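You operate a simulated robot arm through the tools that you are given. There is no shell and no other tool. Be economical: measure what you need, move in short steps, check, and stop when the job is done.

You are at the controls of a simulated robot arm. One attempt, no reset.

## Task
Wax a patch on the toe of the brown shoe.
Fine: wax it on the framed black pad and leave it there; use the dauber, put it back and close the wax tin. Set down upright: teal dauber. A coat counts when it lies all over at full strength: go over it till it gets no stronger.

It is judged by the outcome, as a careful person would: the job done as asked, and still so three seconds after it is handed in. It fails if anything else is knocked over, pushed out of place, dropped, spilled or broken.

## Robot
A 6-joint arm with a two-finger parallel gripper, fixed in place. Base frame: the origin is at the foot of the arm, x ahead of it, y to its left, z up; the work surface is at about z = 740. Lengths are in mm, angles in rad, forces in N, time in s.
With the tool pointing down near the work surface it reaches from about 200 to 640 mm from the base axis. Its first joint turns from -1.152 to 1.152 rad. Payload 2.7 kg.
Tool frame: the origin (TCP) lies between the finger pads and is the grasp point; the fingertips stand 23 mm ahead of it; z points along the fingers, y is the line along which they close. The gripper opens to 94 mm. The fingers are 38 mm wide and 10 mm thick; the gripper's body (54 by 96 mm) begins 39 mm behind the TCP.
Orientation is that of the tool frame in the base frame, as a unit quaternion [x, y, z, w]. With the fingers straight down and closing along the base's y, the tool's x points along the base's -x, its y along +y and its z along -z.

## Interface
- The arm moves only by the tool send_rows. Its argument "rows" is a list of rows, each an object of numbers (a shift or turn left out is 0, a gripper value left out holds the last): "gripper": the closure in counts, from 0 (fully open) to 255 (shut); "dx", "dy", "dz": the shift along the tool's x, y, z in m; "wx", "wy", "wz": the turn, a rotation vector about the tool's x, y, z in rad. In form: [{"gripper": .., "dx": .., "dy": .., "dz": .., "wx": .., "wy": .., "wz": ..}, ...]. A call has 1 to 12 rows; each row is the pose to reach, as a shift and turn from the pose commanded when the call began, along the tool's axes at that moment. A row lasts 0.2 s, in which the tool goes at most 50 mm and 0.15 rad; a call with a longer step from one row to the next is refused whole, and so is a gripper value outside its range. A pose out of reach is approached as far as the arm can. The call stops where the force on the tool passes 70 N (or 10 N more than at its start, if that is more) or the arm is blocked; 0.2 s more then pass. Each finger travels about 45 mm/s and halts on what it meets, pressing with about 34 N; the grip force reading is that of the motor and also rises with nothing between the fingers. The clock runs only during rows and for 0.2 s after the last one: add rows that repeat a pose to give the fingers time. It gives the time, the measured TCP pose, the force on the tool (base axes), the opening and the grip force at its end, in the units of the frame above (readings bear some noise), with the torque about the TCP (base axes, N m) and any sound that the robot's microphone picked up.
- Cameras (640 x 400 px; columns grow to the right, rows downward): "scene" is fixed at [72.5, -435.6, 1394.7]; the picture's right is [0.77, -0.64, 0.00], its down [-0.44, -0.52, -0.73] and it looks along [0.47, 0.56, -0.68] (base axes); focal length 343 px, centre (320, 200). "wrist" rides on the gripper at [87, 16, -74] in the tool frame; the picture's right is [-0.18, 0.98, 0.00], its down [-0.58, -0.11, -0.81] and it looks along [-0.79, -0.15, 0.59] (tool axes); focal length 243 px, centre (320, 200). There is no depth. A picture from a camera that has moved, and an enlarged one, comes with that camera's place and axes in the base frame and with its lens.
- camera(camera): a new picture of that camera. The clock stands still meanwhile.
- close_up(camera, box): a new picture of the part [left, top, right, bottom] of that camera's present view, enlarged. The clock stands still meanwhile.
- hand_in(): hands the job in; it is judged then, once.

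Work in short steps. Places have to be worked out from the pictures, the camera data and where the tool is seen: move nearer, look again, correct. Check each grasp and each placing, and mend what went wrong. You have 120 turns and 68 pictures in all, those below and enlarged ones among them. Open the gripper and draw the arm clear of the work before you hand the job in, unless the task says otherwise; then end with one line.

The tools are called after "Request:" by a JSON object that holds its "api" and its "payload". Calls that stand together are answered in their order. send_rows: Moves the arm, as the interface text tells. Its arguments: {"type":"object","properties":{"rows":{"type":"array","items":{"type":"object","properties":{"gripper":{"type":"number"},"dx":{"type":"number"},"dy":{"type":"number"},"dz":{"type":"number"},"wx":{"type":"number"},"wy":{"type":"number"},"wz":{"type":"number"}}}}},"required":["rows"]} The other tools are called the same way: camera (camera) takes a picture; close_up (camera, box) takes an enlarged picture of a part of a camera's view; hand_in () hands the job in.

At the start:

```text
t: 0.0
tcp_pos: [384.2, -4.1, 1109.8]
tcp_rot: [0.001, 1.0, 0.0, 0.001]
contact_force: [-0.5, -1.1, -0.6]
wrist_torque: [0.0, -0.02, 0.0]
opening: 94.0
gripper_force: 0.1
```

scene: 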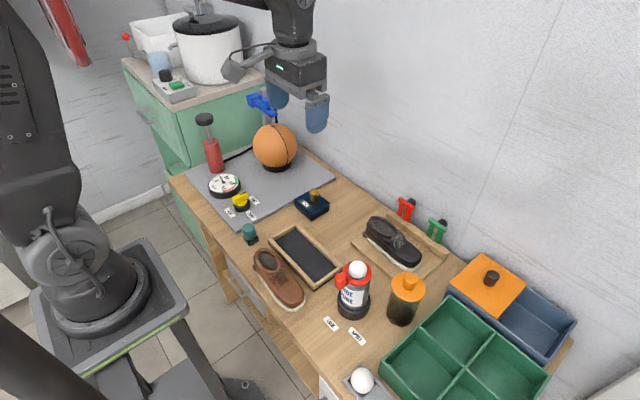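
wrist: 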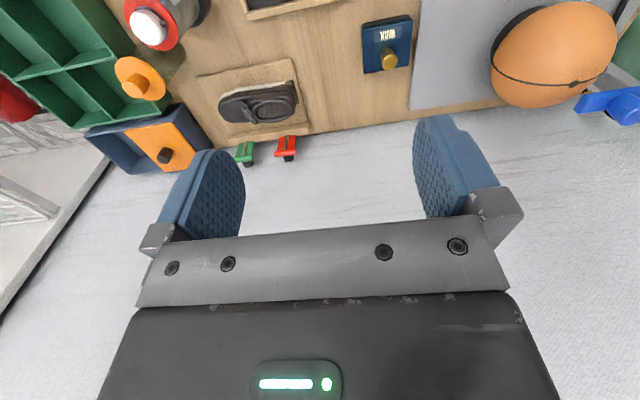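

I'll enlarge the work area to identify the shoe, the pad, the dauber and the wax tin.

Request:
{"api": "close_up", "payload": {"camera": "scene", "box": [180, 160, 340, 260]}}

Request:
{"api": "close_up", "payload": {"camera": "scene", "box": [230, 210, 390, 310]}}

```text
4.00 times, centred on (260, 210) of scene
camera zoom: at [72.5, -435.6, 1394.7], right [0.77, -0.64, 0.0], down [-0.44, -0.52, -0.73], along [0.47, 0.56, -0.68], focal length 1371 px, centre (560, 160)
```

zoom: 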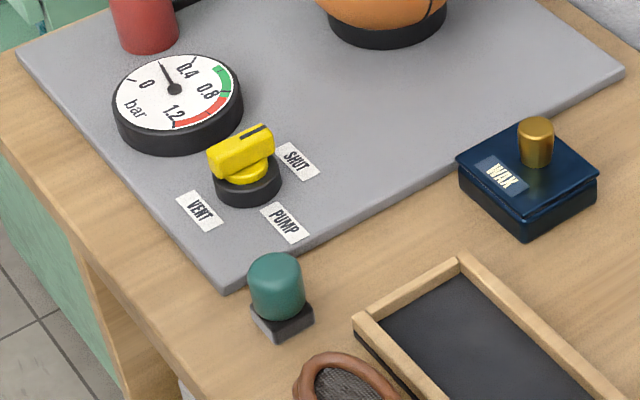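

```text
4.00 times, centred on (310, 260) of scene
camera zoom: at [72.5, -435.6, 1394.7], right [0.77, -0.64, 0.0], down [-0.44, -0.52, -0.73], along [0.47, 0.56, -0.68], focal length 1371 px, centre (360, -40)
```

zoom: 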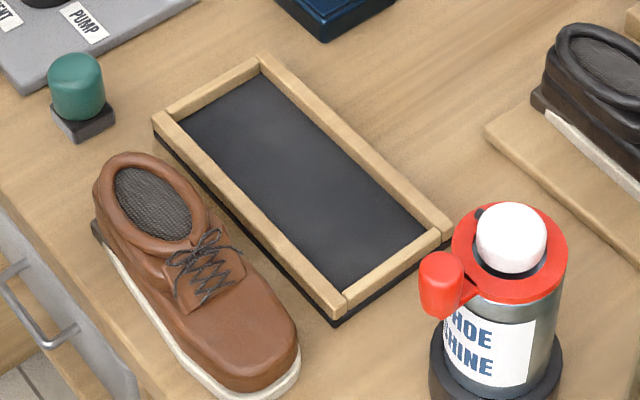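

Estimates: dauber ≈(294,95), wax tin ≈(479,81), framed pad x 322..404, y −116..56, and brown shoe x≈245–305, y −125..40 with the toe towards −y. I'll turn the gripper 90° with the camera on the +y side and come down above the shoe to look closer.

Request:
{"api": "send_rows", "payload": {"rows": [{"gripper": 0, "dx": 0.01, "dz": 0.018, "wz": 0.1428}, {"dx": 0.02, "dz": 0.036, "wz": 0.2856}, {"dx": 0.03, "dz": 0.054, "wz": 0.4284}, {"dx": 0.04, "dz": 0.072, "wz": 0.5712}, {"dx": 0.05, "dz": 0.09, "wz": 0.714}, {"dx": 0.06, "dz": 0.108, "wz": 0.8568}, {"dx": 0.07, "dz": 0.126, "wz": 0.9996}, {"dx": 0.08, "dz": 0.144, "wz": 1.1424}, {"dx": 0.09, "dz": 0.162, "wz": 1.2852}, {"dx": 0.1, "dz": 0.18, "wz": 1.428}, {"dx": 0.109, "dz": 0.198, "wz": 1.5708}, {"dx": 0.109, "dz": 0.198, "wz": 1.5708}]}}

Request:
{"api": "camera", "payload": {"camera": "wrist"}}

Request:
{"api": "camera", "payload": {"camera": "scene"}}

```text
t: 2.6
tcp_pos: [273.4, -2.8, 910.8]
tcp_rot: [0.707, 0.707, 0.0, 0.0]
contact_force: [-1.1, -0.2, -0.2]
wrist_torque: [0.05, 0.01, 0.01]
opening: 93.9
gripper_force: 0.0
```

```text
63 pictures are left
camera wrist: at [290.7, 83.9, 986.1], right [0.98, -0.19, 0.0], down [-0.11, -0.58, 0.81], along [-0.15, -0.79, -0.59], focal length 243 px, centre (320, 200)
```

wrist: 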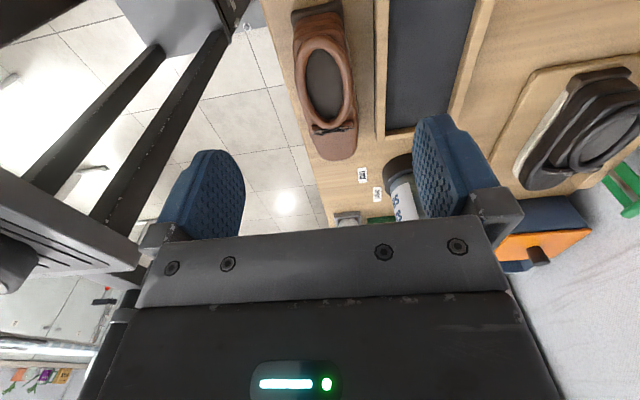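

```text
62 pictures are left
```

scene: 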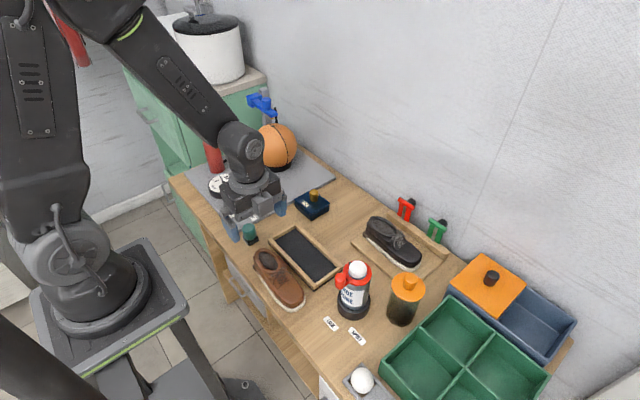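

Shoe axis runs along y, centred near x=276, about 50 mm wide. I need a better look at pad height and shoe dimensions, so I'll back off to +y and look at both.

Request:
{"api": "send_rows", "payload": {"rows": [{"dx": 0.034, "dy": 0.02, "dz": 0.01}, {"dx": 0.068, "dy": 0.04, "dz": 0.02}, {"dx": 0.103, "dy": 0.06, "dz": 0.03}, {"dx": 0.103, "dy": 0.06, "dz": 0.03}]}}

Request:
{"api": "close_up", "payload": {"camera": "wrist", "box": [200, 60, 440, 210]}}

Request:
{"api": "camera", "payload": {"camera": "wrist"}}

Request:
{"api": "close_up", "payload": {"camera": "scene", "box": [240, 220, 352, 290]}}

```text
t: 3.6
tcp_pos: [334.2, 99.6, 882.2]
tcp_rot: [0.707, 0.707, 0.0, 0.001]
contact_force: [-0.5, 0.3, 0.3]
wrist_torque: [-0.01, 0.03, 0.03]
opening: 94.0
gripper_force: 0.2
```

```text
2.67 times, centred on (320, 135) of wrist
camera zoom: at [351.3, 186.3, 956.7], right [0.98, -0.18, 0.0], down [-0.11, -0.58, 0.81], along [-0.15, -0.79, -0.59], focal length 647 px, centre (320, 373)
```

zoom: 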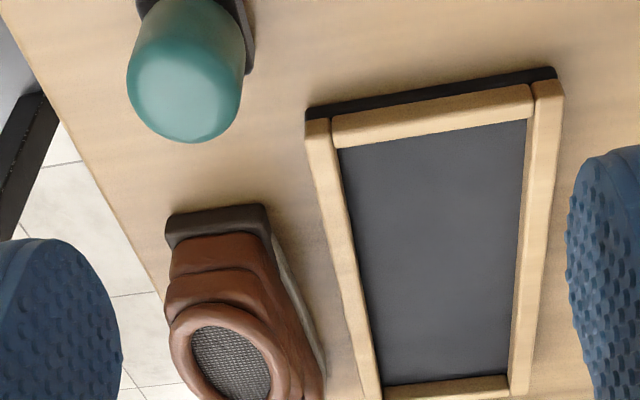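

```text
60 pictures are left
camera wrist: at [351.3, 186.3, 956.7], right [0.98, -0.18, 0.0], down [-0.11, -0.58, 0.81], along [-0.15, -0.79, -0.59], focal length 243 px, centre (320, 200)
```

wrist: 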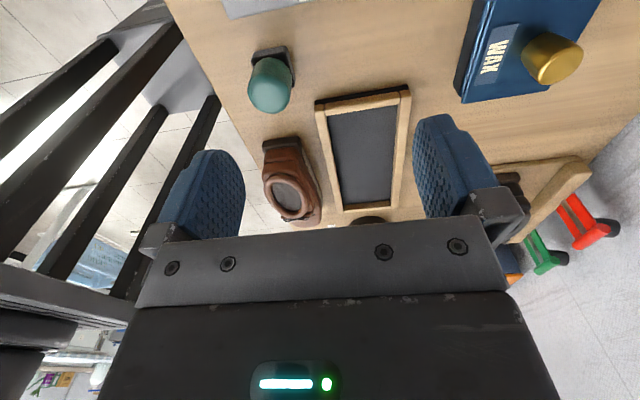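

```text
5.71 times, centred on (296, 255) of scene
camera zoom: at [72.5, -435.5, 1394.7], right [0.77, -0.64, 0.0], down [-0.44, -0.52, -0.73], along [0.47, 0.56, -0.68], focal length 1958 px, centre (457, -114)
```

zoom: 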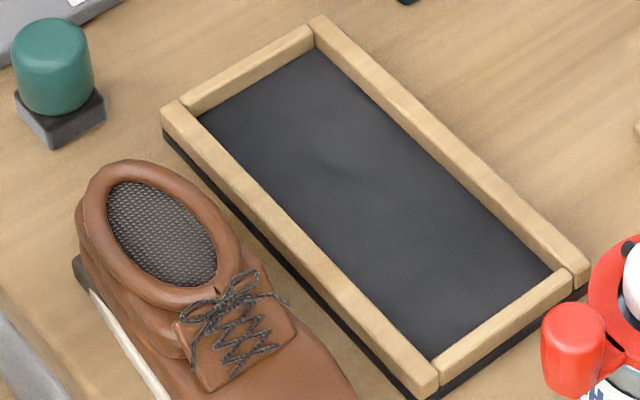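

Pad interior is about x 332–398, y 48..−110, and the shoe (x 254–297, y 19..−125) fits with a shift of about +89, +22. Next I hover over the shoe with the gripper part-closed to about 74 mm, so it will clear the frame.

Request:
{"api": "send_rows", "payload": {"rows": [{"gripper": 54, "dx": -0.046, "dy": -0.02}, {"dx": -0.092, "dy": -0.04}, {"dx": -0.1376, "dy": -0.058}, {"dx": -0.1376, "dy": -0.058, "dz": 0.03}, {"dx": -0.1376, "dy": -0.058, "dz": 0.047}, {"dx": -0.1376, "dy": -0.058, "dz": 0.047}]}}

Request:
{"api": "camera", "payload": {"camera": "wrist"}}

Request:
{"api": "close_up", "payload": {"camera": "scene", "box": [220, 200, 348, 280]}}

```text
refused: row 1 steps farther than a row can; nothing moved
```

```text
58 pictures are left
camera wrist: at [351.3, 186.3, 956.7], right [0.98, -0.18, 0.0], down [-0.11, -0.58, 0.81], along [-0.15, -0.79, -0.59], focal length 243 px, centre (320, 200)
```

wrist: 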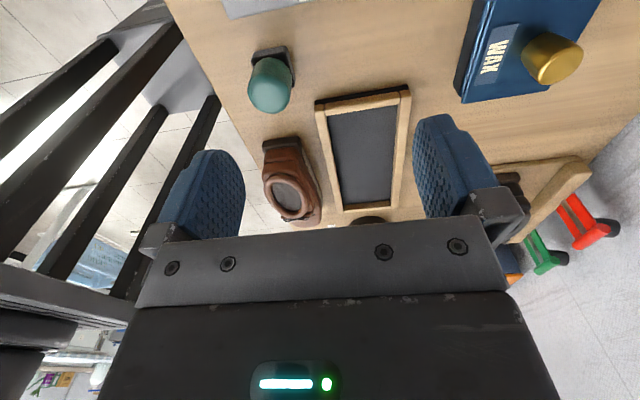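

```text
5.00 times, centred on (284, 240) of scene
camera zoom: at [72.5, -435.5, 1394.7], right [0.77, -0.64, 0.0], down [-0.44, -0.52, -0.73], along [0.47, 0.56, -0.68], focal length 1713 px, centre (500, 0)
```

zoom: 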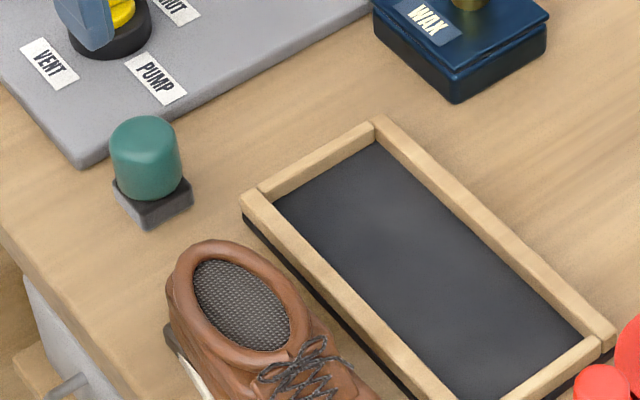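

The step was slightly over the 50 mm per row limit; same move in smaller steps.

Request:
{"api": "send_rows", "payload": {"rows": [{"gripper": 54, "dx": -0.035, "dy": -0.015}, {"dx": -0.07, "dy": -0.03}, {"dx": -0.105, "dy": -0.045}, {"dx": -0.1376, "dy": -0.058}, {"dx": -0.1376, "dy": -0.058, "dz": 0.025}, {"dx": -0.1376, "dy": -0.058, "dz": 0.047}, {"dx": -0.1376, "dy": -0.058, "dz": 0.047}]}}

Request:
{"api": "camera", "payload": {"camera": "wrist"}}

Request:
{"api": "close_up", "payload": {"camera": "scene", "box": [220, 220, 348, 300]}}

```text
t: 5.2
tcp_pos: [277.6, -37.9, 835.3]
tcp_rot: [0.707, 0.707, 0.001, 0.0]
contact_force: [0.4, -0.1, 0.8]
wrist_torque: [0.0, 0.03, 0.01]
opening: 74.1
gripper_force: 0.0
```

```text
56 pictures are left
camera wrist: at [292.8, 48.7, 909.6], right [0.98, -0.18, 0.0], down [-0.11, -0.58, 0.81], along [-0.15, -0.79, -0.59], focal length 243 px, centre (320, 200)
```

wrist: 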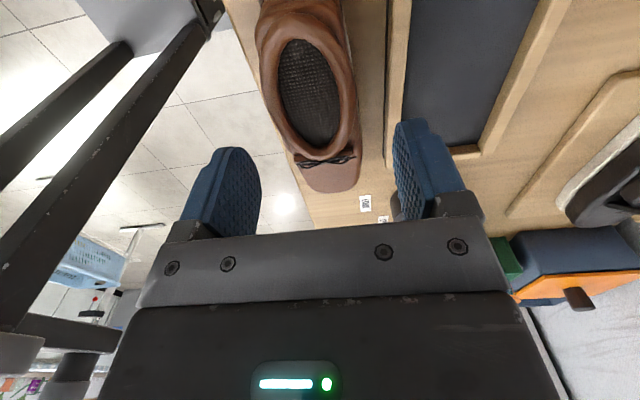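

```text
5.00 times, centred on (284, 260) of scene
camera zoom: at [72.5, -435.6, 1394.7], right [0.77, -0.64, 0.0], down [-0.44, -0.52, -0.73], along [0.47, 0.56, -0.68], focal length 1713 px, centre (500, -100)
```

zoom: 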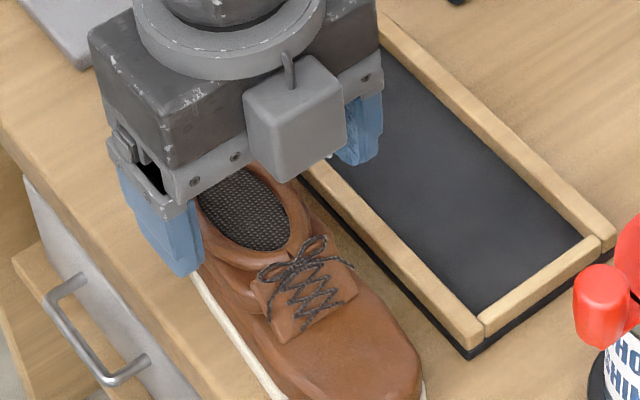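

Alignment looks good; the fingers straddle the shoe. Lowering to TCP z≈785 with the same opening.

Request:
{"api": "send_rows", "payload": {"rows": [{"dy": -0.0015, "dz": 0.017}, {"dy": -0.0015, "dz": 0.034}, {"dy": -0.0015, "dz": 0.05}, {"dy": -0.0015, "dz": 0.05}]}}

Request:
{"api": "close_up", "payload": {"camera": "scene", "box": [220, 220, 348, 300]}}

```text
t: 6.2
tcp_pos: [274.6, -39.0, 784.8]
tcp_rot: [0.707, 0.707, 0.001, 0.0]
contact_force: [-1.1, 0.1, 0.3]
wrist_torque: [0.01, 0.02, -0.01]
opening: 74.0
gripper_force: 0.1
```

```text
5.00 times, centred on (284, 260) of scene
camera zoom: at [72.5, -435.6, 1394.7], right [0.77, -0.64, 0.0], down [-0.44, -0.52, -0.73], along [0.47, 0.56, -0.68], focal length 1713 px, centre (500, -100)
```

zoom: 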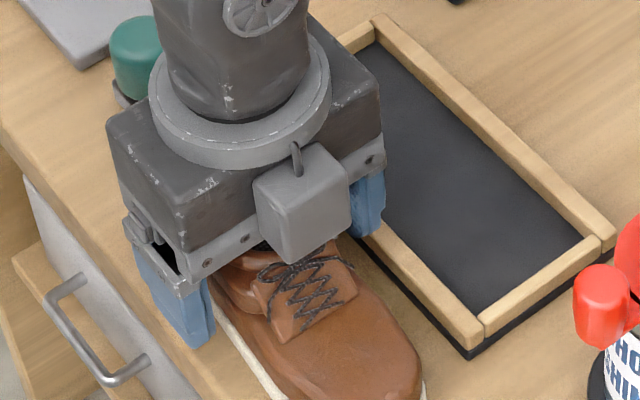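

No contact. Now close on the shoe.

Request:
{"api": "send_rows", "payload": {"rows": [{"gripper": 110}, {"gripper": 150}, {"gripper": 190}, {"gripper": 220}, {"gripper": 220}]}}

```text
t: 7.4
tcp_pos: [273.6, -38.1, 785.9]
tcp_rot: [0.707, 0.707, 0.0, 0.0]
contact_force: [0.0, -0.2, 0.5]
wrist_torque: [0.02, -0.02, -0.01]
opening: 53.3
gripper_force: 33.3
```

Gripped at a 53 mm opening. Lift 45 mm gently and check.

Request:
{"api": "send_rows", "payload": {"rows": [{"gripper": 255, "dz": -0.005}, {"dz": -0.02}, {"dz": -0.035}, {"dz": -0.045}, {"dz": -0.045}]}}

Request:
{"api": "close_up", "payload": {"camera": "scene", "box": [220, 220, 348, 300]}}

Request:
{"api": "camera", "payload": {"camera": "wrist"}}

```text
t: 8.6
tcp_pos: [275.6, -37.8, 829.3]
tcp_rot: [0.707, 0.707, 0.0, 0.0]
contact_force: [0.8, 0.1, -1.7]
wrist_torque: [0.01, 0.04, 0.0]
opening: 48.7
gripper_force: 34.1
```

```text
5.00 times, centred on (284, 260) of scene
camera zoom: at [72.5, -435.6, 1394.7], right [0.77, -0.64, 0.0], down [-0.44, -0.52, -0.73], along [0.47, 0.56, -0.68], focal length 1713 px, centre (500, -100)
```

zoom: 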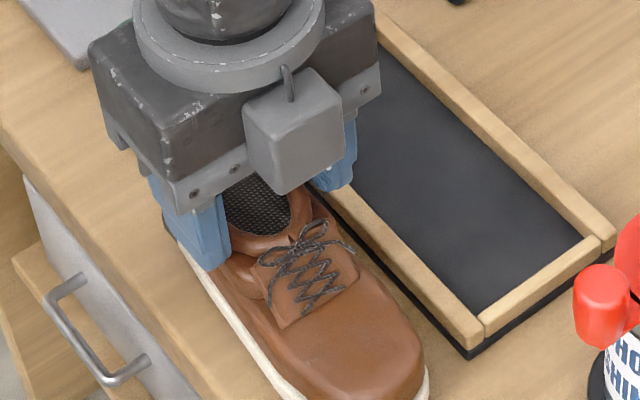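

```text
52 pictures are left
camera wrist: at [291.4, 48.0, 904.1], right [0.98, -0.18, 0.0], down [-0.11, -0.58, 0.81], along [-0.15, -0.79, -0.59], focal length 243 px, centre (320, 200)
```

wrist: 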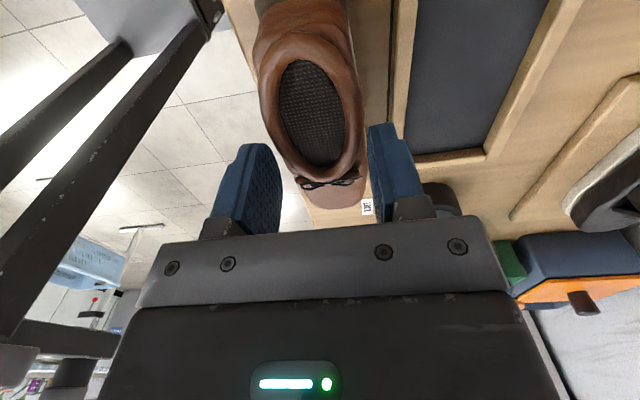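

The opening dropped to 48.7, so the fingers slid up the upper somewhat, and it's unclear whether the shoe is airborne. I'll lift a bit more slowly to see whether it follows.

Request:
{"api": "send_rows", "payload": {"rows": [{"dz": -0.01}, {"dz": -0.02}, {"dz": -0.02}]}}

Request:
{"api": "close_up", "payload": {"camera": "scene", "box": [220, 220, 348, 300]}}

```text
t: 9.4
tcp_pos: [275.7, -40.4, 850.5]
tcp_rot: [0.707, 0.707, 0.0, 0.001]
contact_force: [0.1, 0.1, -0.7]
wrist_torque: [0.0, 0.02, 0.01]
opening: 48.7
gripper_force: 34.0
```

```text
5.00 times, centred on (284, 260) of scene
camera zoom: at [72.5, -435.6, 1394.7], right [0.77, -0.64, 0.0], down [-0.44, -0.52, -0.73], along [0.47, 0.56, -0.68], focal length 1713 px, centre (500, -100)
```

zoom: 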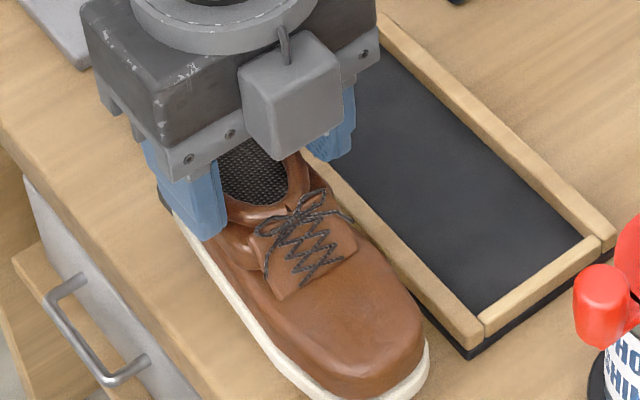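

The shoe follows the gripper, level. Raise a little more and shift it over the pad (+89 x, +22 y).

Request:
{"api": "send_rows", "payload": {"rows": [{"dz": -0.02}, {"dz": -0.025, "dy": 0.015, "dx": 0.004}, {"dz": -0.025, "dy": 0.03, "dx": 0.008}, {"dz": -0.025, "dy": 0.05, "dx": 0.013}, {"dz": -0.025, "dy": 0.07, "dx": 0.018}, {"dz": -0.025, "dy": 0.089, "dx": 0.023}, {"dz": -0.025, "dy": 0.089, "dx": 0.023}]}}

Request:
{"api": "close_up", "payload": {"camera": "scene", "box": [240, 205, 368, 285]}}

Request:
{"api": "camera", "payload": {"camera": "wrist"}}

```text
t: 11.0
tcp_pos: [364.4, -16.4, 876.2]
tcp_rot: [0.708, 0.707, 0.0, 0.0]
contact_force: [0.0, 0.0, -2.0]
wrist_torque: [0.02, -0.02, -0.01]
opening: 48.7
gripper_force: 34.3
```

```text
5.00 times, centred on (304, 245) of scene
camera zoom: at [72.5, -435.6, 1394.7], right [0.77, -0.64, 0.0], down [-0.44, -0.52, -0.73], along [0.47, 0.56, -0.68], focal length 1713 px, centre (400, -25)
```

zoom: 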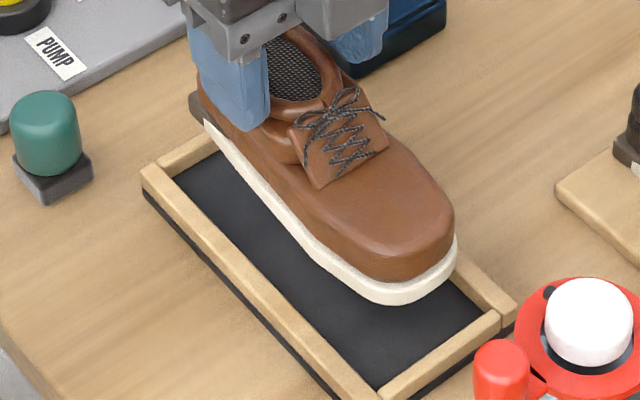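

```text
49 pictures are left
camera wrist: at [380.5, 70.6, 950.0], right [0.98, -0.18, 0.0], down [-0.11, -0.58, 0.81], along [-0.15, -0.79, -0.59], focal length 243 px, centre (320, 200)
```

wrist: 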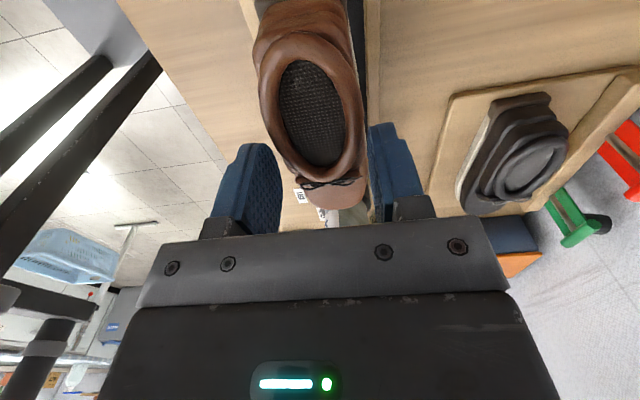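

Computed shoe footprint x≈335–391, y 40..−105 sits inside the pad interior. Lower 38 mm, nudge +1.5 mm x, then check.

Request:
{"api": "send_rows", "payload": {"rows": [{"dy": 0.0015, "dz": 0.012}, {"dy": 0.0015, "dz": 0.025}, {"dy": 0.0015, "dz": 0.038}, {"dy": 0.0015, "dz": 0.038}]}}

Request:
{"api": "close_up", "payload": {"camera": "scene", "box": [240, 205, 368, 285]}}

```text
t: 12.0
tcp_pos: [366.0, -15.4, 837.1]
tcp_rot: [0.707, 0.707, 0.001, 0.001]
contact_force: [0.6, 0.3, -1.2]
wrist_torque: [0.02, 0.0, 0.01]
opening: 48.3
gripper_force: 34.0
```

```text
5.00 times, centred on (304, 245) of scene
camera zoom: at [72.5, -435.6, 1394.7], right [0.77, -0.64, 0.0], down [-0.44, -0.52, -0.73], along [0.47, 0.56, -0.68], focal length 1713 px, centre (400, -25)
```

zoom: 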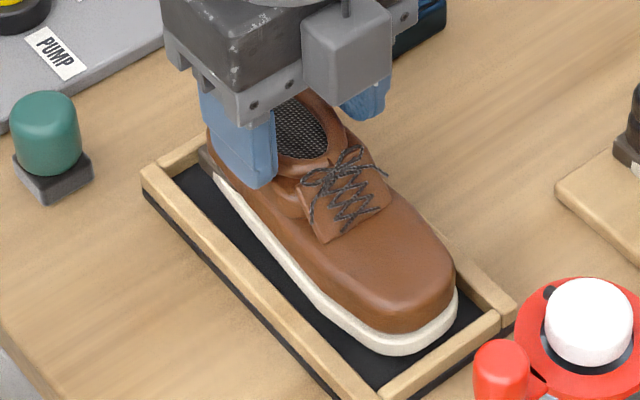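

It sits inside the frame outline. Keep lowering slowly until contact shows.

Request:
{"api": "send_rows", "payload": {"rows": [{"dz": 0.005}, {"dz": 0.009}, {"dz": 0.012}, {"dz": 0.012}]}}

Request:
{"api": "close_up", "payload": {"camera": "scene", "box": [240, 205, 368, 285]}}

```text
t: 13.0
tcp_pos: [365.8, -15.6, 824.2]
tcp_rot: [0.708, 0.707, 0.001, 0.001]
contact_force: [-5.3, -1.4, 15.6]
wrist_torque: [-0.17, 0.36, -0.06]
opening: 48.4
gripper_force: 34.0
```

```text
5.00 times, centred on (304, 245) of scene
camera zoom: at [72.2, -435.6, 1394.7], right [0.77, -0.64, 0.0], down [-0.44, -0.52, -0.73], along [0.47, 0.56, -0.68], focal length 1713 px, centre (400, -25)
```

zoom: 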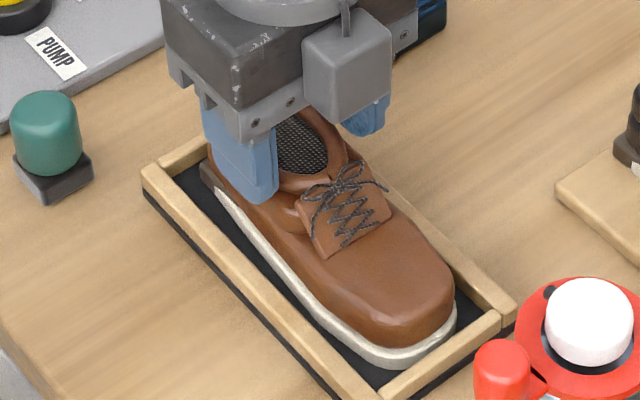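

Contact felt (15 N up, −5 N in x). Zoom in to see whether the sole is on the pad or catching the frame at the right.

Request:
{"api": "close_up", "payload": {"camera": "scene", "box": [296, 240, 352, 275]}}

Request:
{"api": "camera", "payload": {"camera": "wrist"}}

```text
11.43 times, centred on (324, 258) of scene
camera zoom: at [72.2, -435.6, 1394.7], right [0.77, -0.64, 0.0], down [-0.44, -0.52, -0.73], along [0.47, 0.56, -0.68], focal length 3916 px, centre (274, -457)
```

zoom: 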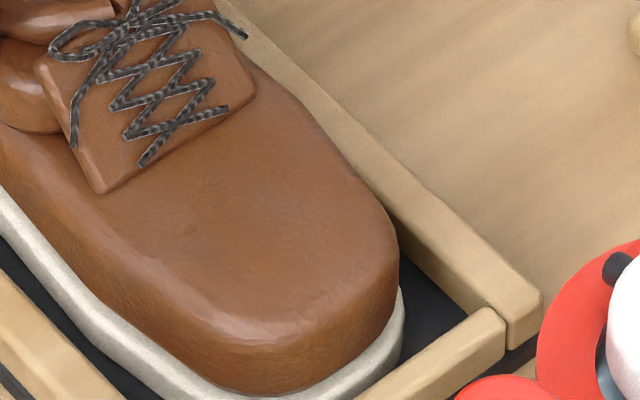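

```text
45 pictures are left
camera wrist: at [382.5, 71.5, 899.7], right [0.98, -0.18, 0.0], down [-0.11, -0.58, 0.81], along [-0.15, -0.79, -0.59], focal length 243 px, centre (320, 200)
```

wrist: 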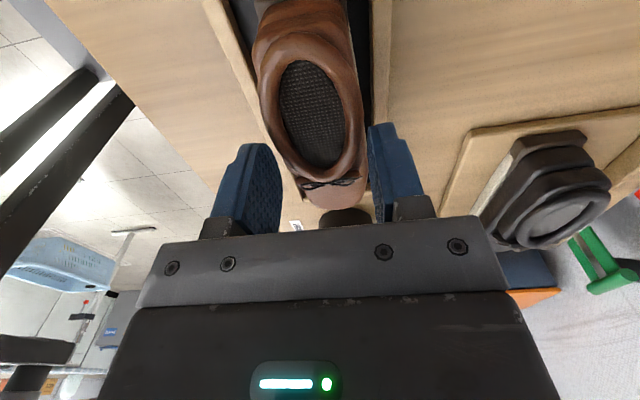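

The toe is inside the frame with black visible on both sides; release and rise.

Request:
{"api": "send_rows", "payload": {"rows": [{"gripper": 200}, {"gripper": 100}, {"gripper": 54}, {"gripper": 54}, {"gripper": 54, "dz": -0.02}, {"dz": -0.06}, {"dz": -0.06, "dx": 0.04}, {"dz": -0.06, "dx": 0.08}, {"dz": -0.06, "dx": 0.08}]}}

Request:
{"api": "close_up", "payload": {"camera": "scene", "box": [240, 205, 368, 285]}}

Request:
{"api": "camera", "payload": {"camera": "wrist"}}

```text
t: 15.0
tcp_pos: [367.0, 65.0, 886.9]
tcp_rot: [0.707, 0.707, 0.0, 0.001]
contact_force: [-0.8, 0.3, 0.1]
wrist_torque: [0.01, -0.03, -0.02]
opening: 74.1
gripper_force: 0.1
```

```text
5.00 times, centred on (304, 245) of scene
camera zoom: at [72.5, -435.6, 1394.7], right [0.77, -0.64, 0.0], down [-0.44, -0.52, -0.73], along [0.47, 0.56, -0.68], focal length 1713 px, centre (400, -25)
```

zoom: 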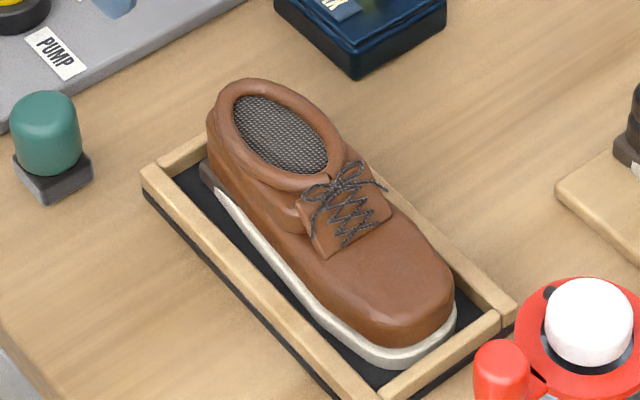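

```text
43 pictures are left
camera wrist: at [382.4, 151.5, 961.0], right [0.98, -0.18, 0.0], down [-0.11, -0.58, 0.81], along [-0.15, -0.79, -0.59], focal length 243 px, centre (320, 200)
```

wrist: 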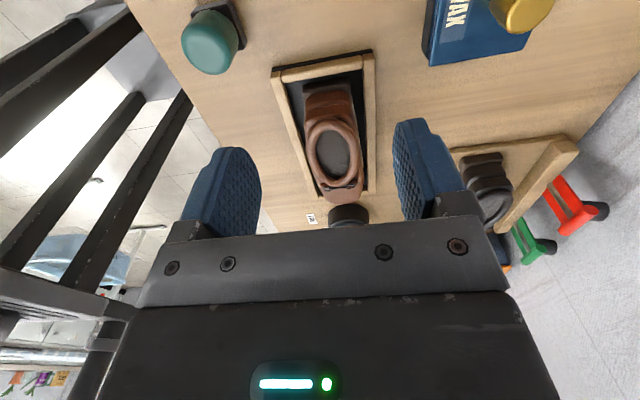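

Shoe rests flat in the frame. Next, go towards the wax tin for a closer look at its lid and knob.

Request:
{"api": "send_rows", "payload": {"rows": [{"dx": 0.012, "dy": 0.03}, {"dx": 0.024, "dy": 0.06}, {"dx": 0.036, "dy": 0.09}, {"dx": 0.045, "dy": 0.118}, {"dx": 0.045, "dy": 0.118}]}}

Request:
{"api": "camera", "payload": {"camera": "wrist"}}

Request:
{"api": "close_up", "payload": {"camera": "scene", "box": [272, 170, 352, 220]}}

```text
t: 16.2
tcp_pos: [483.8, 110.2, 885.5]
tcp_rot: [0.707, 0.707, 0.0, -0.001]
contact_force: [0.5, -0.4, 0.2]
wrist_torque: [-0.02, 0.01, 0.0]
opening: 74.2
gripper_force: 0.0
```

```text
42 pictures are left
camera wrist: at [499.3, 197.0, 958.8], right [0.98, -0.18, 0.0], down [-0.11, -0.58, 0.81], along [-0.15, -0.79, -0.59], focal length 243 px, centre (320, 200)
```

wrist: 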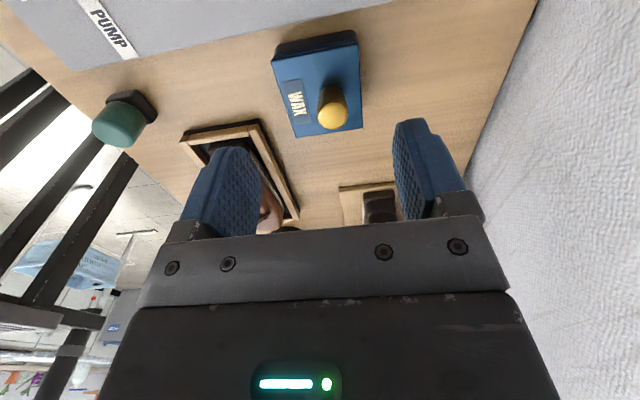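

```text
8.00 times, centred on (312, 195) of scene
camera zoom: at [72.5, -435.6, 1394.7], right [0.77, -0.64, 0.0], down [-0.44, -0.52, -0.73], along [0.47, 0.56, -0.68], focal length 2741 px, centre (384, 240)
```

zoom: 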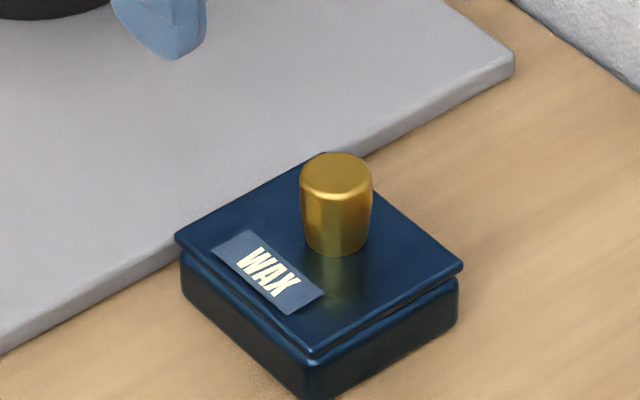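

Knob looks at about (488–497, 86–95). Hover nearer above it to refine.

Request:
{"api": "send_rows", "payload": {"rows": [{"gripper": 130, "dx": -0.01, "dy": 0.003, "dz": 0.015}, {"dx": -0.02, "dy": 0.006, "dz": 0.03}, {"dx": -0.024, "dy": 0.006, "dz": 0.045}, {"dx": -0.024, "dy": 0.006, "dz": 0.045}, {"dx": -0.024, "dy": 0.006, "dz": 0.045}]}}

Request:
{"api": "camera", "payload": {"camera": "wrist"}}

Request:
{"api": "close_up", "payload": {"camera": "scene", "box": [264, 160, 360, 220]}}

```text
t: 17.4
tcp_pos: [488.4, 86.3, 840.0]
tcp_rot: [0.707, 0.707, 0.0, 0.0]
contact_force: [-0.2, -0.1, 0.1]
wrist_torque: [0.03, 0.0, 0.02]
opening: 46.0
gripper_force: 0.0
```

```text
40 pictures are left
camera wrist: at [504.5, 172.2, 913.5], right [0.98, -0.18, 0.0], down [-0.11, -0.58, 0.81], along [-0.15, -0.79, -0.59], focal length 243 px, centre (320, 200)
```

wrist: 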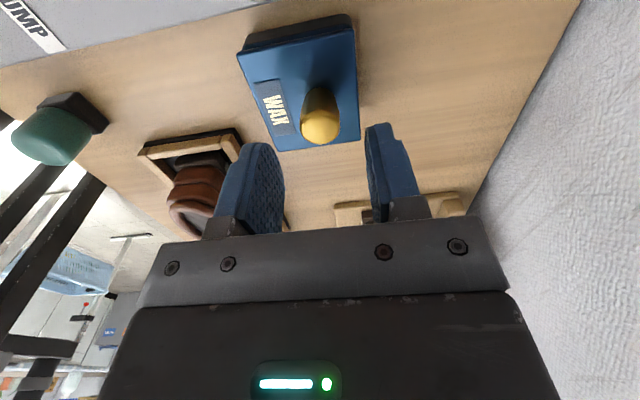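

```text
6.67 times, centred on (312, 190) of scene
camera zoom: at [72.5, -435.6, 1394.7], right [0.77, -0.64, 0.0], down [-0.44, -0.52, -0.73], along [0.47, 0.56, -0.68], focal length 2284 px, centre (373, 267)
```

zoom: 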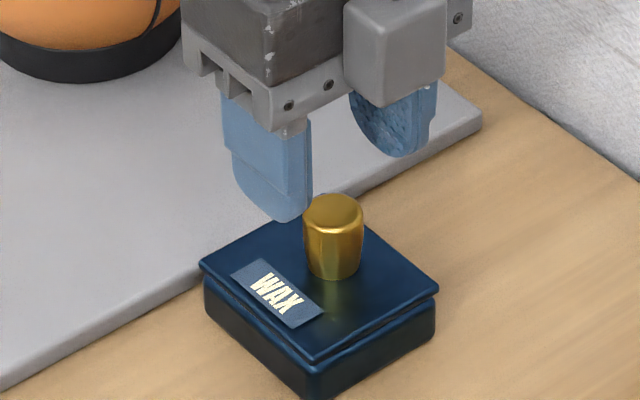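

Triangulated knob: centre ≈(490, 88), top z≈801, lid top ≈775. Descend to TCP z≈803 and check for contact.

Request:
{"api": "send_rows", "payload": {"rows": [{"dx": 0.002, "dy": 0.001, "dz": 0.015}, {"dx": 0.002, "dy": 0.002, "dz": 0.03}, {"dx": 0.002, "dy": 0.002, "dz": 0.037}, {"dx": 0.002, "dy": 0.002, "dz": 0.037}]}}

Request:
{"api": "close_up", "payload": {"camera": "scene", "box": [264, 160, 360, 220]}}

```text
t: 18.4
tcp_pos: [491.3, 87.8, 802.5]
tcp_rot: [0.707, 0.707, 0.001, 0.001]
contact_force: [1.2, -0.6, -0.2]
wrist_torque: [0.0, -0.03, 0.0]
opening: 46.1
gripper_force: 0.0
```

```text
6.67 times, centred on (312, 190) of scene
camera zoom: at [72.5, -435.6, 1394.7], right [0.77, -0.64, 0.0], down [-0.44, -0.52, -0.73], along [0.47, 0.56, -0.68], focal length 2284 px, centre (373, 267)
```

zoom: 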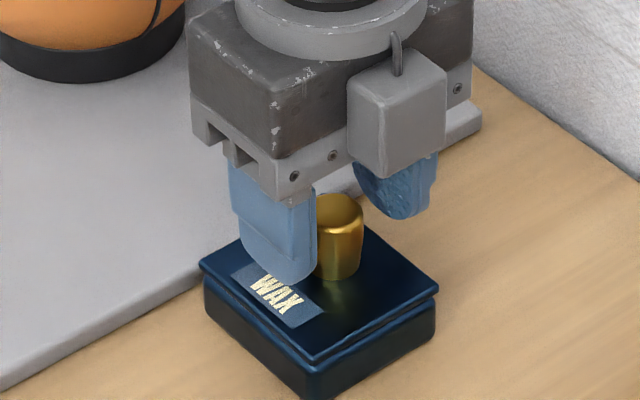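

Fingers straddle the knob just above the lid. Close slowly.

Request:
{"api": "send_rows", "payload": {"rows": [{"gripper": 160}, {"gripper": 185}, {"gripper": 210}, {"gripper": 235}, {"gripper": 235}]}}

Request:
{"api": "close_up", "payload": {"camera": "scene", "box": [264, 160, 360, 220]}}

```text
t: 19.6
tcp_pos: [489.1, 88.2, 801.6]
tcp_rot: [0.707, 0.707, -0.003, -0.003]
contact_force: [-27.7, 0.4, 4.6]
wrist_torque: [0.62, 0.12, -0.09]
opening: 22.9
gripper_force: 44.9
```

```text
6.67 times, centred on (312, 190) of scene
camera zoom: at [71.8, -435.6, 1394.7], right [0.77, -0.64, 0.0], down [-0.44, -0.52, -0.73], along [0.47, 0.56, -0.68], focal length 2284 px, centre (373, 267)
```

zoom: 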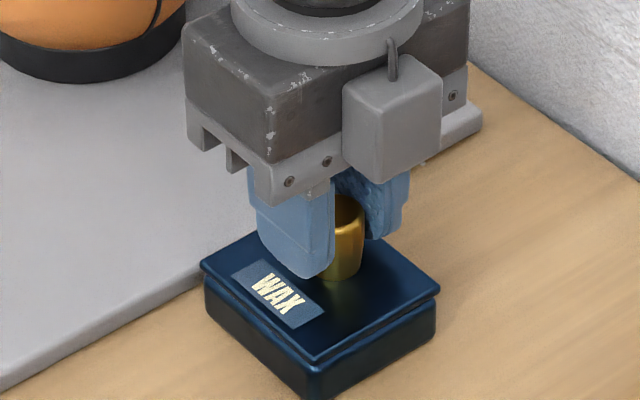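

A 28 N side pull shows the knob is a few mm towards −x; shift to relieve it.

Request:
{"api": "send_rows", "payload": {"rows": [{"dy": -0.0015}, {"dy": -0.003}, {"dy": -0.003}]}}

```text
t: 20.4
tcp_pos: [488.6, 87.6, 801.7]
tcp_rot: [0.707, 0.708, 0.0, 0.0]
contact_force: [-4.5, -0.7, -23.4]
wrist_torque: [-0.77, 0.01, 0.03]
opening: 23.0
gripper_force: 45.0
```

Side force is gone. Lift slowly and see whether the lid comes free.

Request:
{"api": "send_rows", "payload": {"rows": [{"dz": -0.003}, {"dz": -0.007}, {"dz": -0.012}, {"dz": -0.018}, {"dz": -0.018}]}}

Request:
{"api": "close_up", "payload": {"camera": "scene", "box": [264, 160, 360, 220]}}

```text
t: 21.6
tcp_pos: [488.0, 87.1, 820.1]
tcp_rot: [0.706, 0.708, -0.001, -0.002]
contact_force: [1.0, 0.7, -28.3]
wrist_torque: [0.11, 0.0, 0.0]
opening: 22.6
gripper_force: 45.0
```

```text
6.67 times, centred on (312, 190) of scene
camera zoom: at [73.0, -435.5, 1394.7], right [0.77, -0.64, 0.0], down [-0.44, -0.52, -0.73], along [0.47, 0.56, -0.68], focal length 2284 px, centre (373, 267)
```

zoom: 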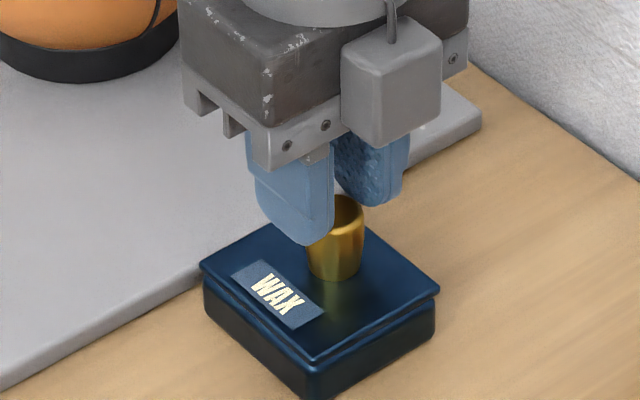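

The lid stayed put while the fingers slid up the knob. Something holds it; I'll release and inspect the tin for a hinge or latch.

Request:
{"api": "send_rows", "payload": {"rows": [{"gripper": 200}, {"gripper": 130}, {"gripper": 110, "dz": -0.03}, {"dz": -0.06, "dx": 0.03}, {"dz": -0.06, "dx": 0.05}, {"dz": -0.06, "dx": 0.05}]}}

Request:
{"api": "close_up", "payload": {"camera": "scene", "box": [288, 185, 336, 215]}}

Request:
{"api": "close_up", "payload": {"camera": "wrist", "box": [240, 40, 400, 140]}}

```text
t: 23.0
tcp_pos: [490.0, 138.0, 880.7]
tcp_rot: [0.707, 0.707, -0.001, 0.0]
contact_force: [-0.5, 0.0, -1.2]
wrist_torque: [-0.01, 0.0, 0.01]
opening: 53.5
gripper_force: 0.0
```

```text
13.33 times, centred on (312, 200) of scene
camera zoom: at [72.5, -435.6, 1394.7], right [0.77, -0.64, 0.0], down [-0.44, -0.52, -0.73], along [0.47, 0.56, -0.68], focal length 4569 px, centre (427, 200)
```

zoom: 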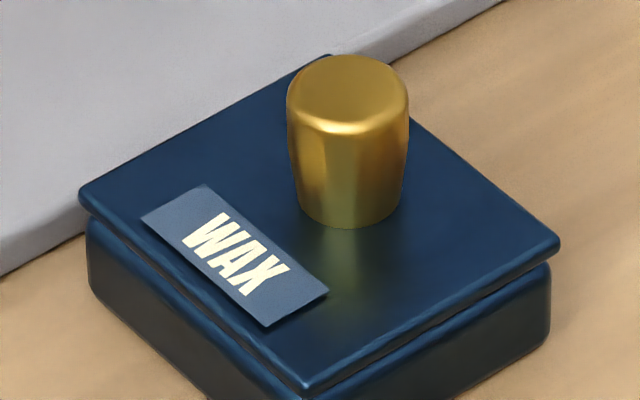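

```text
4.00 times, centred on (320, 90) of wrist
camera zoom: at [505.2, 223.9, 955.4], right [0.98, -0.18, 0.0], down [-0.11, -0.58, 0.81], along [-0.15, -0.79, -0.59], focal length 970 px, centre (320, 640)
```

zoom: 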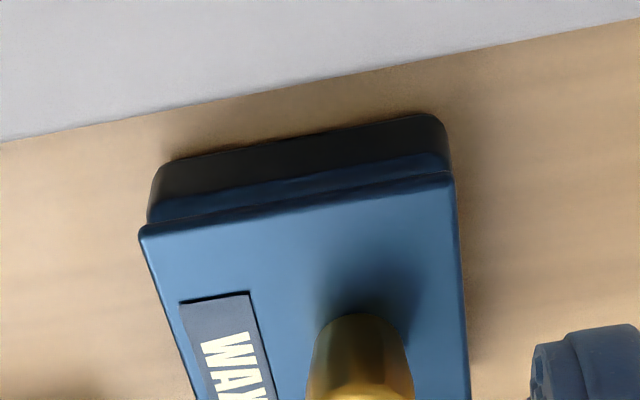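

No hinge visible, but with the knob off-centre (+8 mm in x) the lid may hinge about a y-running edge, and my flat pads resisted that tilt. I'll turn back so that the fingers close along y, letting the knob pivot between them.

Request:
{"api": "send_rows", "payload": {"rows": [{"gripper": 130, "wz": -0.1428}, {"wz": -0.2856}, {"wz": -0.4284}, {"wz": -0.5712}, {"wz": -0.714}, {"wz": -0.8568}, {"wz": -0.9996}, {"wz": -1.1424}, {"wz": -1.2852}, {"wz": -1.428, "dx": -0.02}, {"wz": -1.5708, "dx": -0.051, "dz": 0.02}, {"wz": -1.5708, "dx": -0.051, "dz": 0.035}]}}

Request:
{"api": "camera", "payload": {"camera": "wrist"}}

```text
t: 25.6
tcp_pos: [488.3, 85.8, 846.6]
tcp_rot: [0.0, 1.0, 0.0, 0.002]
contact_force: [0.6, 0.5, 0.2]
wrist_torque: [-0.02, -0.02, -0.02]
opening: 46.0
gripper_force: 0.0
```

```text
33 pictures are left
camera wrist: at [401.7, 101.7, 920.8], right [0.18, 0.98, 0.0], down [0.58, -0.11, 0.81], along [0.79, -0.15, -0.59], focal length 243 px, centre (320, 200)
```

wrist: 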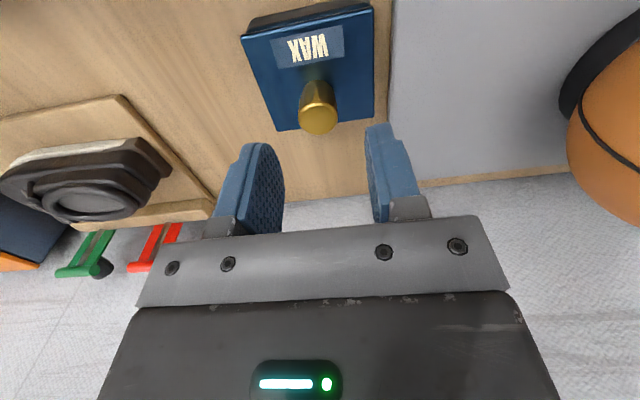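

Knob now at about (486, 86). Descend to z≈800 and close along y.

Request:
{"api": "send_rows", "payload": {"rows": [{"dx": 0.002, "dz": 0.015}, {"dx": 0.002, "dz": 0.03}, {"dx": 0.002, "dz": 0.046}, {"dx": 0.002, "dz": 0.046}, {"gripper": 165, "dx": 0.002, "dz": 0.046}, {"gripper": 200, "dx": 0.002, "dz": 0.046}, {"gripper": 255, "dx": 0.002, "dz": 0.046}, {"dx": 0.002, "dz": 0.046}, {"dx": 0.002, "dz": 0.046}]}}

```text
t: 27.6
tcp_pos: [486.0, 86.7, 799.3]
tcp_rot: [-0.001, 1.0, 0.0, 0.001]
contact_force: [4.6, -22.8, -0.6]
wrist_torque: [0.07, 0.03, -0.07]
opening: 23.3
gripper_force: 44.9
```

Gripped; relieve about 2 mm in −y and pull up in small steps.

Request:
{"api": "send_rows", "payload": {"rows": [{"dy": -0.002}, {"dy": -0.002, "dz": -0.002}, {"dy": -0.002, "dz": -0.004}, {"dy": -0.002, "dz": -0.006}, {"dy": -0.002, "dz": -0.006}]}}

Request:
{"api": "close_up", "payload": {"camera": "scene", "box": [264, 160, 360, 220]}}

```text
t: 28.8
tcp_pos: [484.3, 84.6, 804.2]
tcp_rot: [0.0, 1.0, 0.001, -0.002]
contact_force: [0.2, -2.8, -27.8]
wrist_torque: [0.18, -0.13, -0.01]
opening: 23.0
gripper_force: 45.0
```

```text
6.67 times, centred on (312, 190) of scene
camera zoom: at [72.9, -435.6, 1394.7], right [0.77, -0.64, 0.0], down [-0.44, -0.52, -0.73], along [0.47, 0.56, -0.68], focal length 2284 px, centre (373, 267)
```

zoom: 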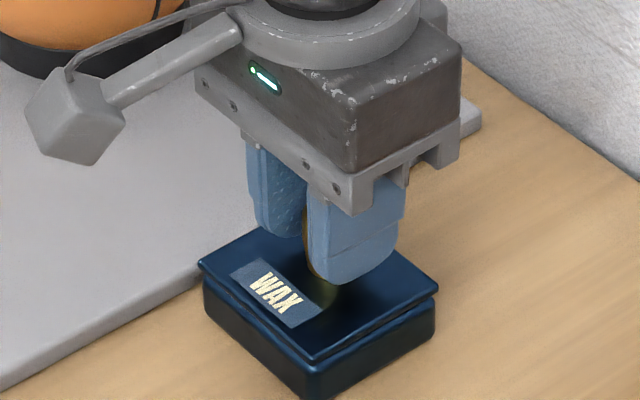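

Still held at 28 N vertically. Earlier +x and +y pushes (~25 N) didn't move it either; test sliding towards −x, after returning to grip depth.

Request:
{"api": "send_rows", "payload": {"rows": [{"dz": 0.005}, {"dz": 0.005, "dx": 0.003}, {"dz": 0.005, "dx": 0.006}, {"dz": 0.005, "dx": 0.006}]}}

```text
t: 29.8
tcp_pos: [486.4, 85.5, 802.9]
tcp_rot: [-0.001, 1.0, 0.002, 0.008]
contact_force: [28.2, -5.3, -1.3]
wrist_torque: [-0.28, -0.17, -0.03]
opening: 22.7
gripper_force: 45.2
```

No slide at 28 N. Back to neutral, then test −y.

Request:
{"api": "send_rows", "payload": {"rows": [{"dx": -0.006}, {"dx": -0.006, "dy": -0.003}, {"dx": -0.006, "dy": -0.006}, {"dx": -0.006, "dy": -0.006}]}}

```text
t: 30.8
tcp_pos: [485.6, 78.9, 800.3]
tcp_rot: [0.0, 1.0, 0.001, 0.0]
contact_force: [-8.6, 0.1, 26.1]
wrist_torque: [-0.21, 0.23, 0.02]
opening: 23.1
gripper_force: 45.0
```

The tool moved 6 mm in −y with no resistance; check whether the lid slid or the whole tin moved.

Request:
{"api": "close_up", "payload": {"camera": "scene", "box": [288, 175, 352, 215]}}

```text
10.00 times, centred on (320, 195) of scene
camera zoom: at [71.9, -435.6, 1394.7], right [0.77, -0.64, 0.0], down [-0.44, -0.52, -0.73], along [0.47, 0.56, -0.68], focal length 3427 px, centre (320, 250)
```

zoom: 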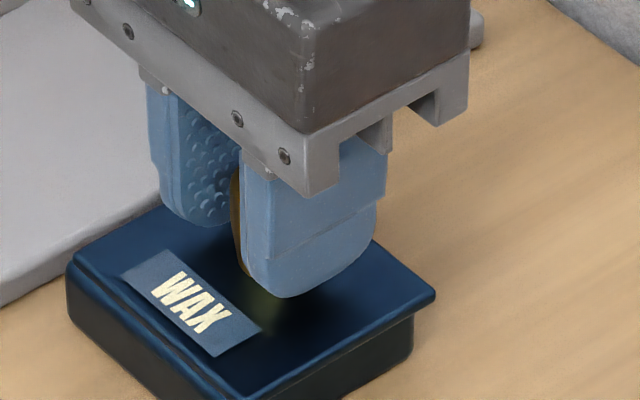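

The lid slides towards −y on the fixed tin. Ease off the down-press and continue sliding it open in short steps.

Request:
{"api": "send_rows", "payload": {"rows": [{"dz": -0.002, "dy": -0.004}, {"dz": -0.002, "dy": -0.01}, {"dz": -0.002, "dy": -0.016}, {"dz": -0.002, "dy": -0.022}, {"dz": -0.002, "dy": -0.028}, {"dz": -0.002, "dy": -0.034}, {"dz": -0.002, "dy": -0.034}]}}

Request:
{"api": "close_up", "payload": {"camera": "scene", "box": [288, 180, 368, 230]}}

```text
t: 32.4
tcp_pos: [485.0, 45.2, 801.6]
tcp_rot: [0.0, 1.0, 0.0, -0.002]
contact_force: [-0.4, -1.4, -29.2]
wrist_torque: [0.18, -0.03, -0.01]
opening: 23.2
gripper_force: 44.4
```

```text
8.00 times, centred on (328, 205) of scene
camera zoom: at [72.9, -435.5, 1394.7], right [0.77, -0.64, 0.0], down [-0.44, -0.52, -0.73], along [0.47, 0.56, -0.68], focal length 2741 px, centre (256, 160)
```

zoom: 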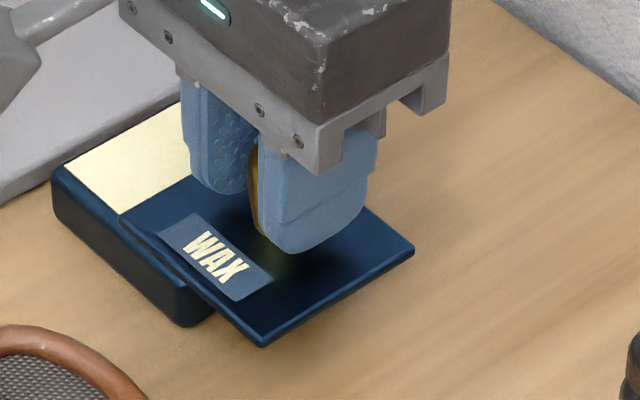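

Wax is exposed (about 40 mm). Slide roughly 12 mm more, watching for an end stop.

Request:
{"api": "send_rows", "payload": {"rows": [{"dz": 0.001, "dy": -0.004}, {"dz": 0.001, "dy": -0.008}, {"dz": 0.001, "dy": -0.012}, {"dz": 0.001, "dy": -0.012}]}}

```text
t: 33.4
tcp_pos: [485.4, 32.7, 801.1]
tcp_rot: [-0.001, 1.0, 0.0, -0.002]
contact_force: [-15.8, 1.1, -5.3]
wrist_torque: [0.23, 1.06, 0.01]
opening: 23.1
gripper_force: 45.4
```

Lid is open about 52 mm. Release, rise, and head to the dauber.

Request:
{"api": "send_rows", "payload": {"rows": [{"gripper": 200}, {"gripper": 130}, {"gripper": 100}, {"gripper": 100, "dz": -0.04}, {"dz": -0.08}, {"dz": -0.08, "dx": 0.045, "dy": 0.012}, {"dz": -0.08, "dx": 0.09, "dy": 0.025}, {"dz": -0.08, "dx": 0.13, "dy": 0.045}, {"dz": -0.08, "dx": 0.165, "dy": 0.063}, {"dz": -0.08, "dx": 0.165, "dy": 0.063}]}}

Request:
{"api": "camera", "payload": {"camera": "wrist"}}

Request:
{"api": "close_up", "payload": {"camera": "scene", "box": [230, 180, 358, 260]}}

```text
t: 35.6
tcp_pos: [321.7, 95.7, 881.7]
tcp_rot: [0.0, 1.0, 0.0, 0.001]
contact_force: [0.1, -0.1, -0.2]
wrist_torque: [-0.02, 0.01, -0.01]
opening: 57.5
gripper_force: 0.1
```

```text
29 pictures are left
camera wrist: at [234.6, 111.4, 955.5], right [0.18, 0.98, 0.0], down [0.58, -0.11, 0.81], along [0.79, -0.15, -0.59], focal length 243 px, centre (320, 200)
```

wrist: 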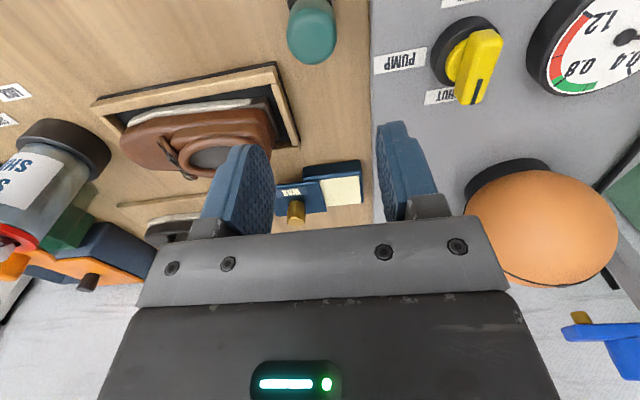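

```text
5.00 times, centred on (294, 220) of scene
camera zoom: at [72.5, -435.6, 1394.7], right [0.77, -0.64, 0.0], down [-0.44, -0.52, -0.73], along [0.47, 0.56, -0.68], focal length 1713 px, centre (450, 100)
```

zoom: 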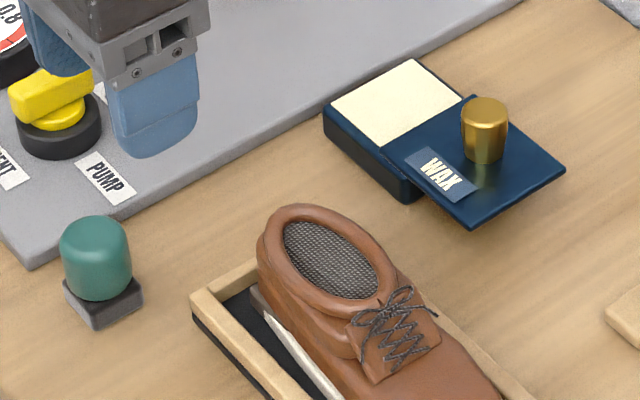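

Dauber at about (292, 96), handle ~36 mm wide, top ≈790. Move above it and partway down, then look.

Request:
{"api": "send_rows", "payload": {"rows": [{"dx": 0.03}, {"dx": 0.03, "dz": 0.03}, {"dx": 0.03, "dz": 0.056}, {"dx": 0.03, "dz": 0.056}]}}

Request:
{"api": "camera", "payload": {"camera": "wrist"}}

Request:
{"api": "close_up", "payload": {"camera": "scene", "box": [210, 190, 306, 250]}}

```text
t: 36.6
tcp_pos: [290.9, 96.8, 824.6]
tcp_rot: [0.0, 1.0, 0.0, 0.001]
contact_force: [0.1, -0.2, -0.3]
wrist_torque: [-0.01, -0.01, -0.03]
opening: 57.1
gripper_force: 0.2
```

```text
27 pictures are left
camera wrist: at [204.5, 112.1, 900.0], right [0.18, 0.98, 0.0], down [0.58, -0.11, 0.81], along [0.79, -0.15, -0.59], focal length 243 px, centre (320, 200)
```

wrist: 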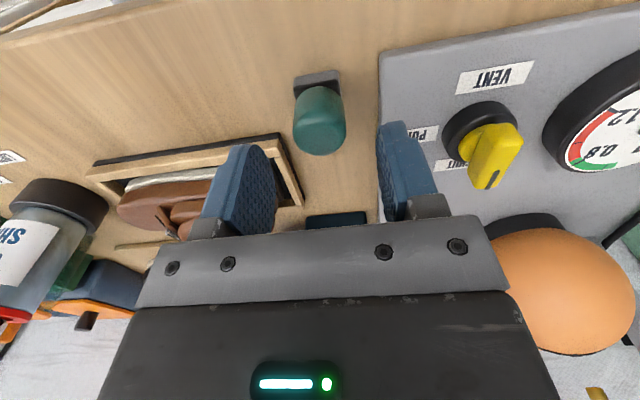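

```text
6.67 times, centred on (258, 220) of scene
camera zoom: at [72.5, -435.6, 1394.7], right [0.77, -0.64, 0.0], down [-0.44, -0.52, -0.73], along [0.47, 0.56, -0.68], focal length 2284 px, centre (733, 67)
```

zoom: 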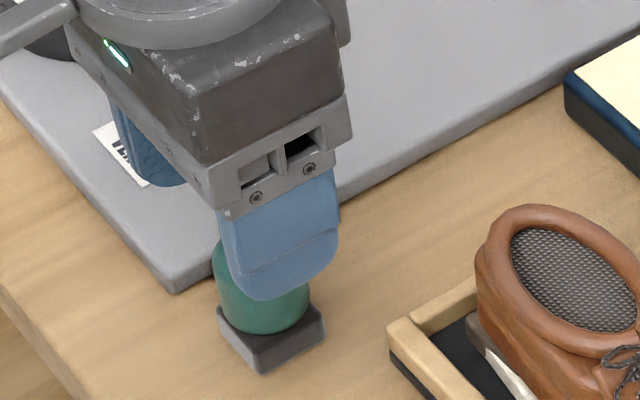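

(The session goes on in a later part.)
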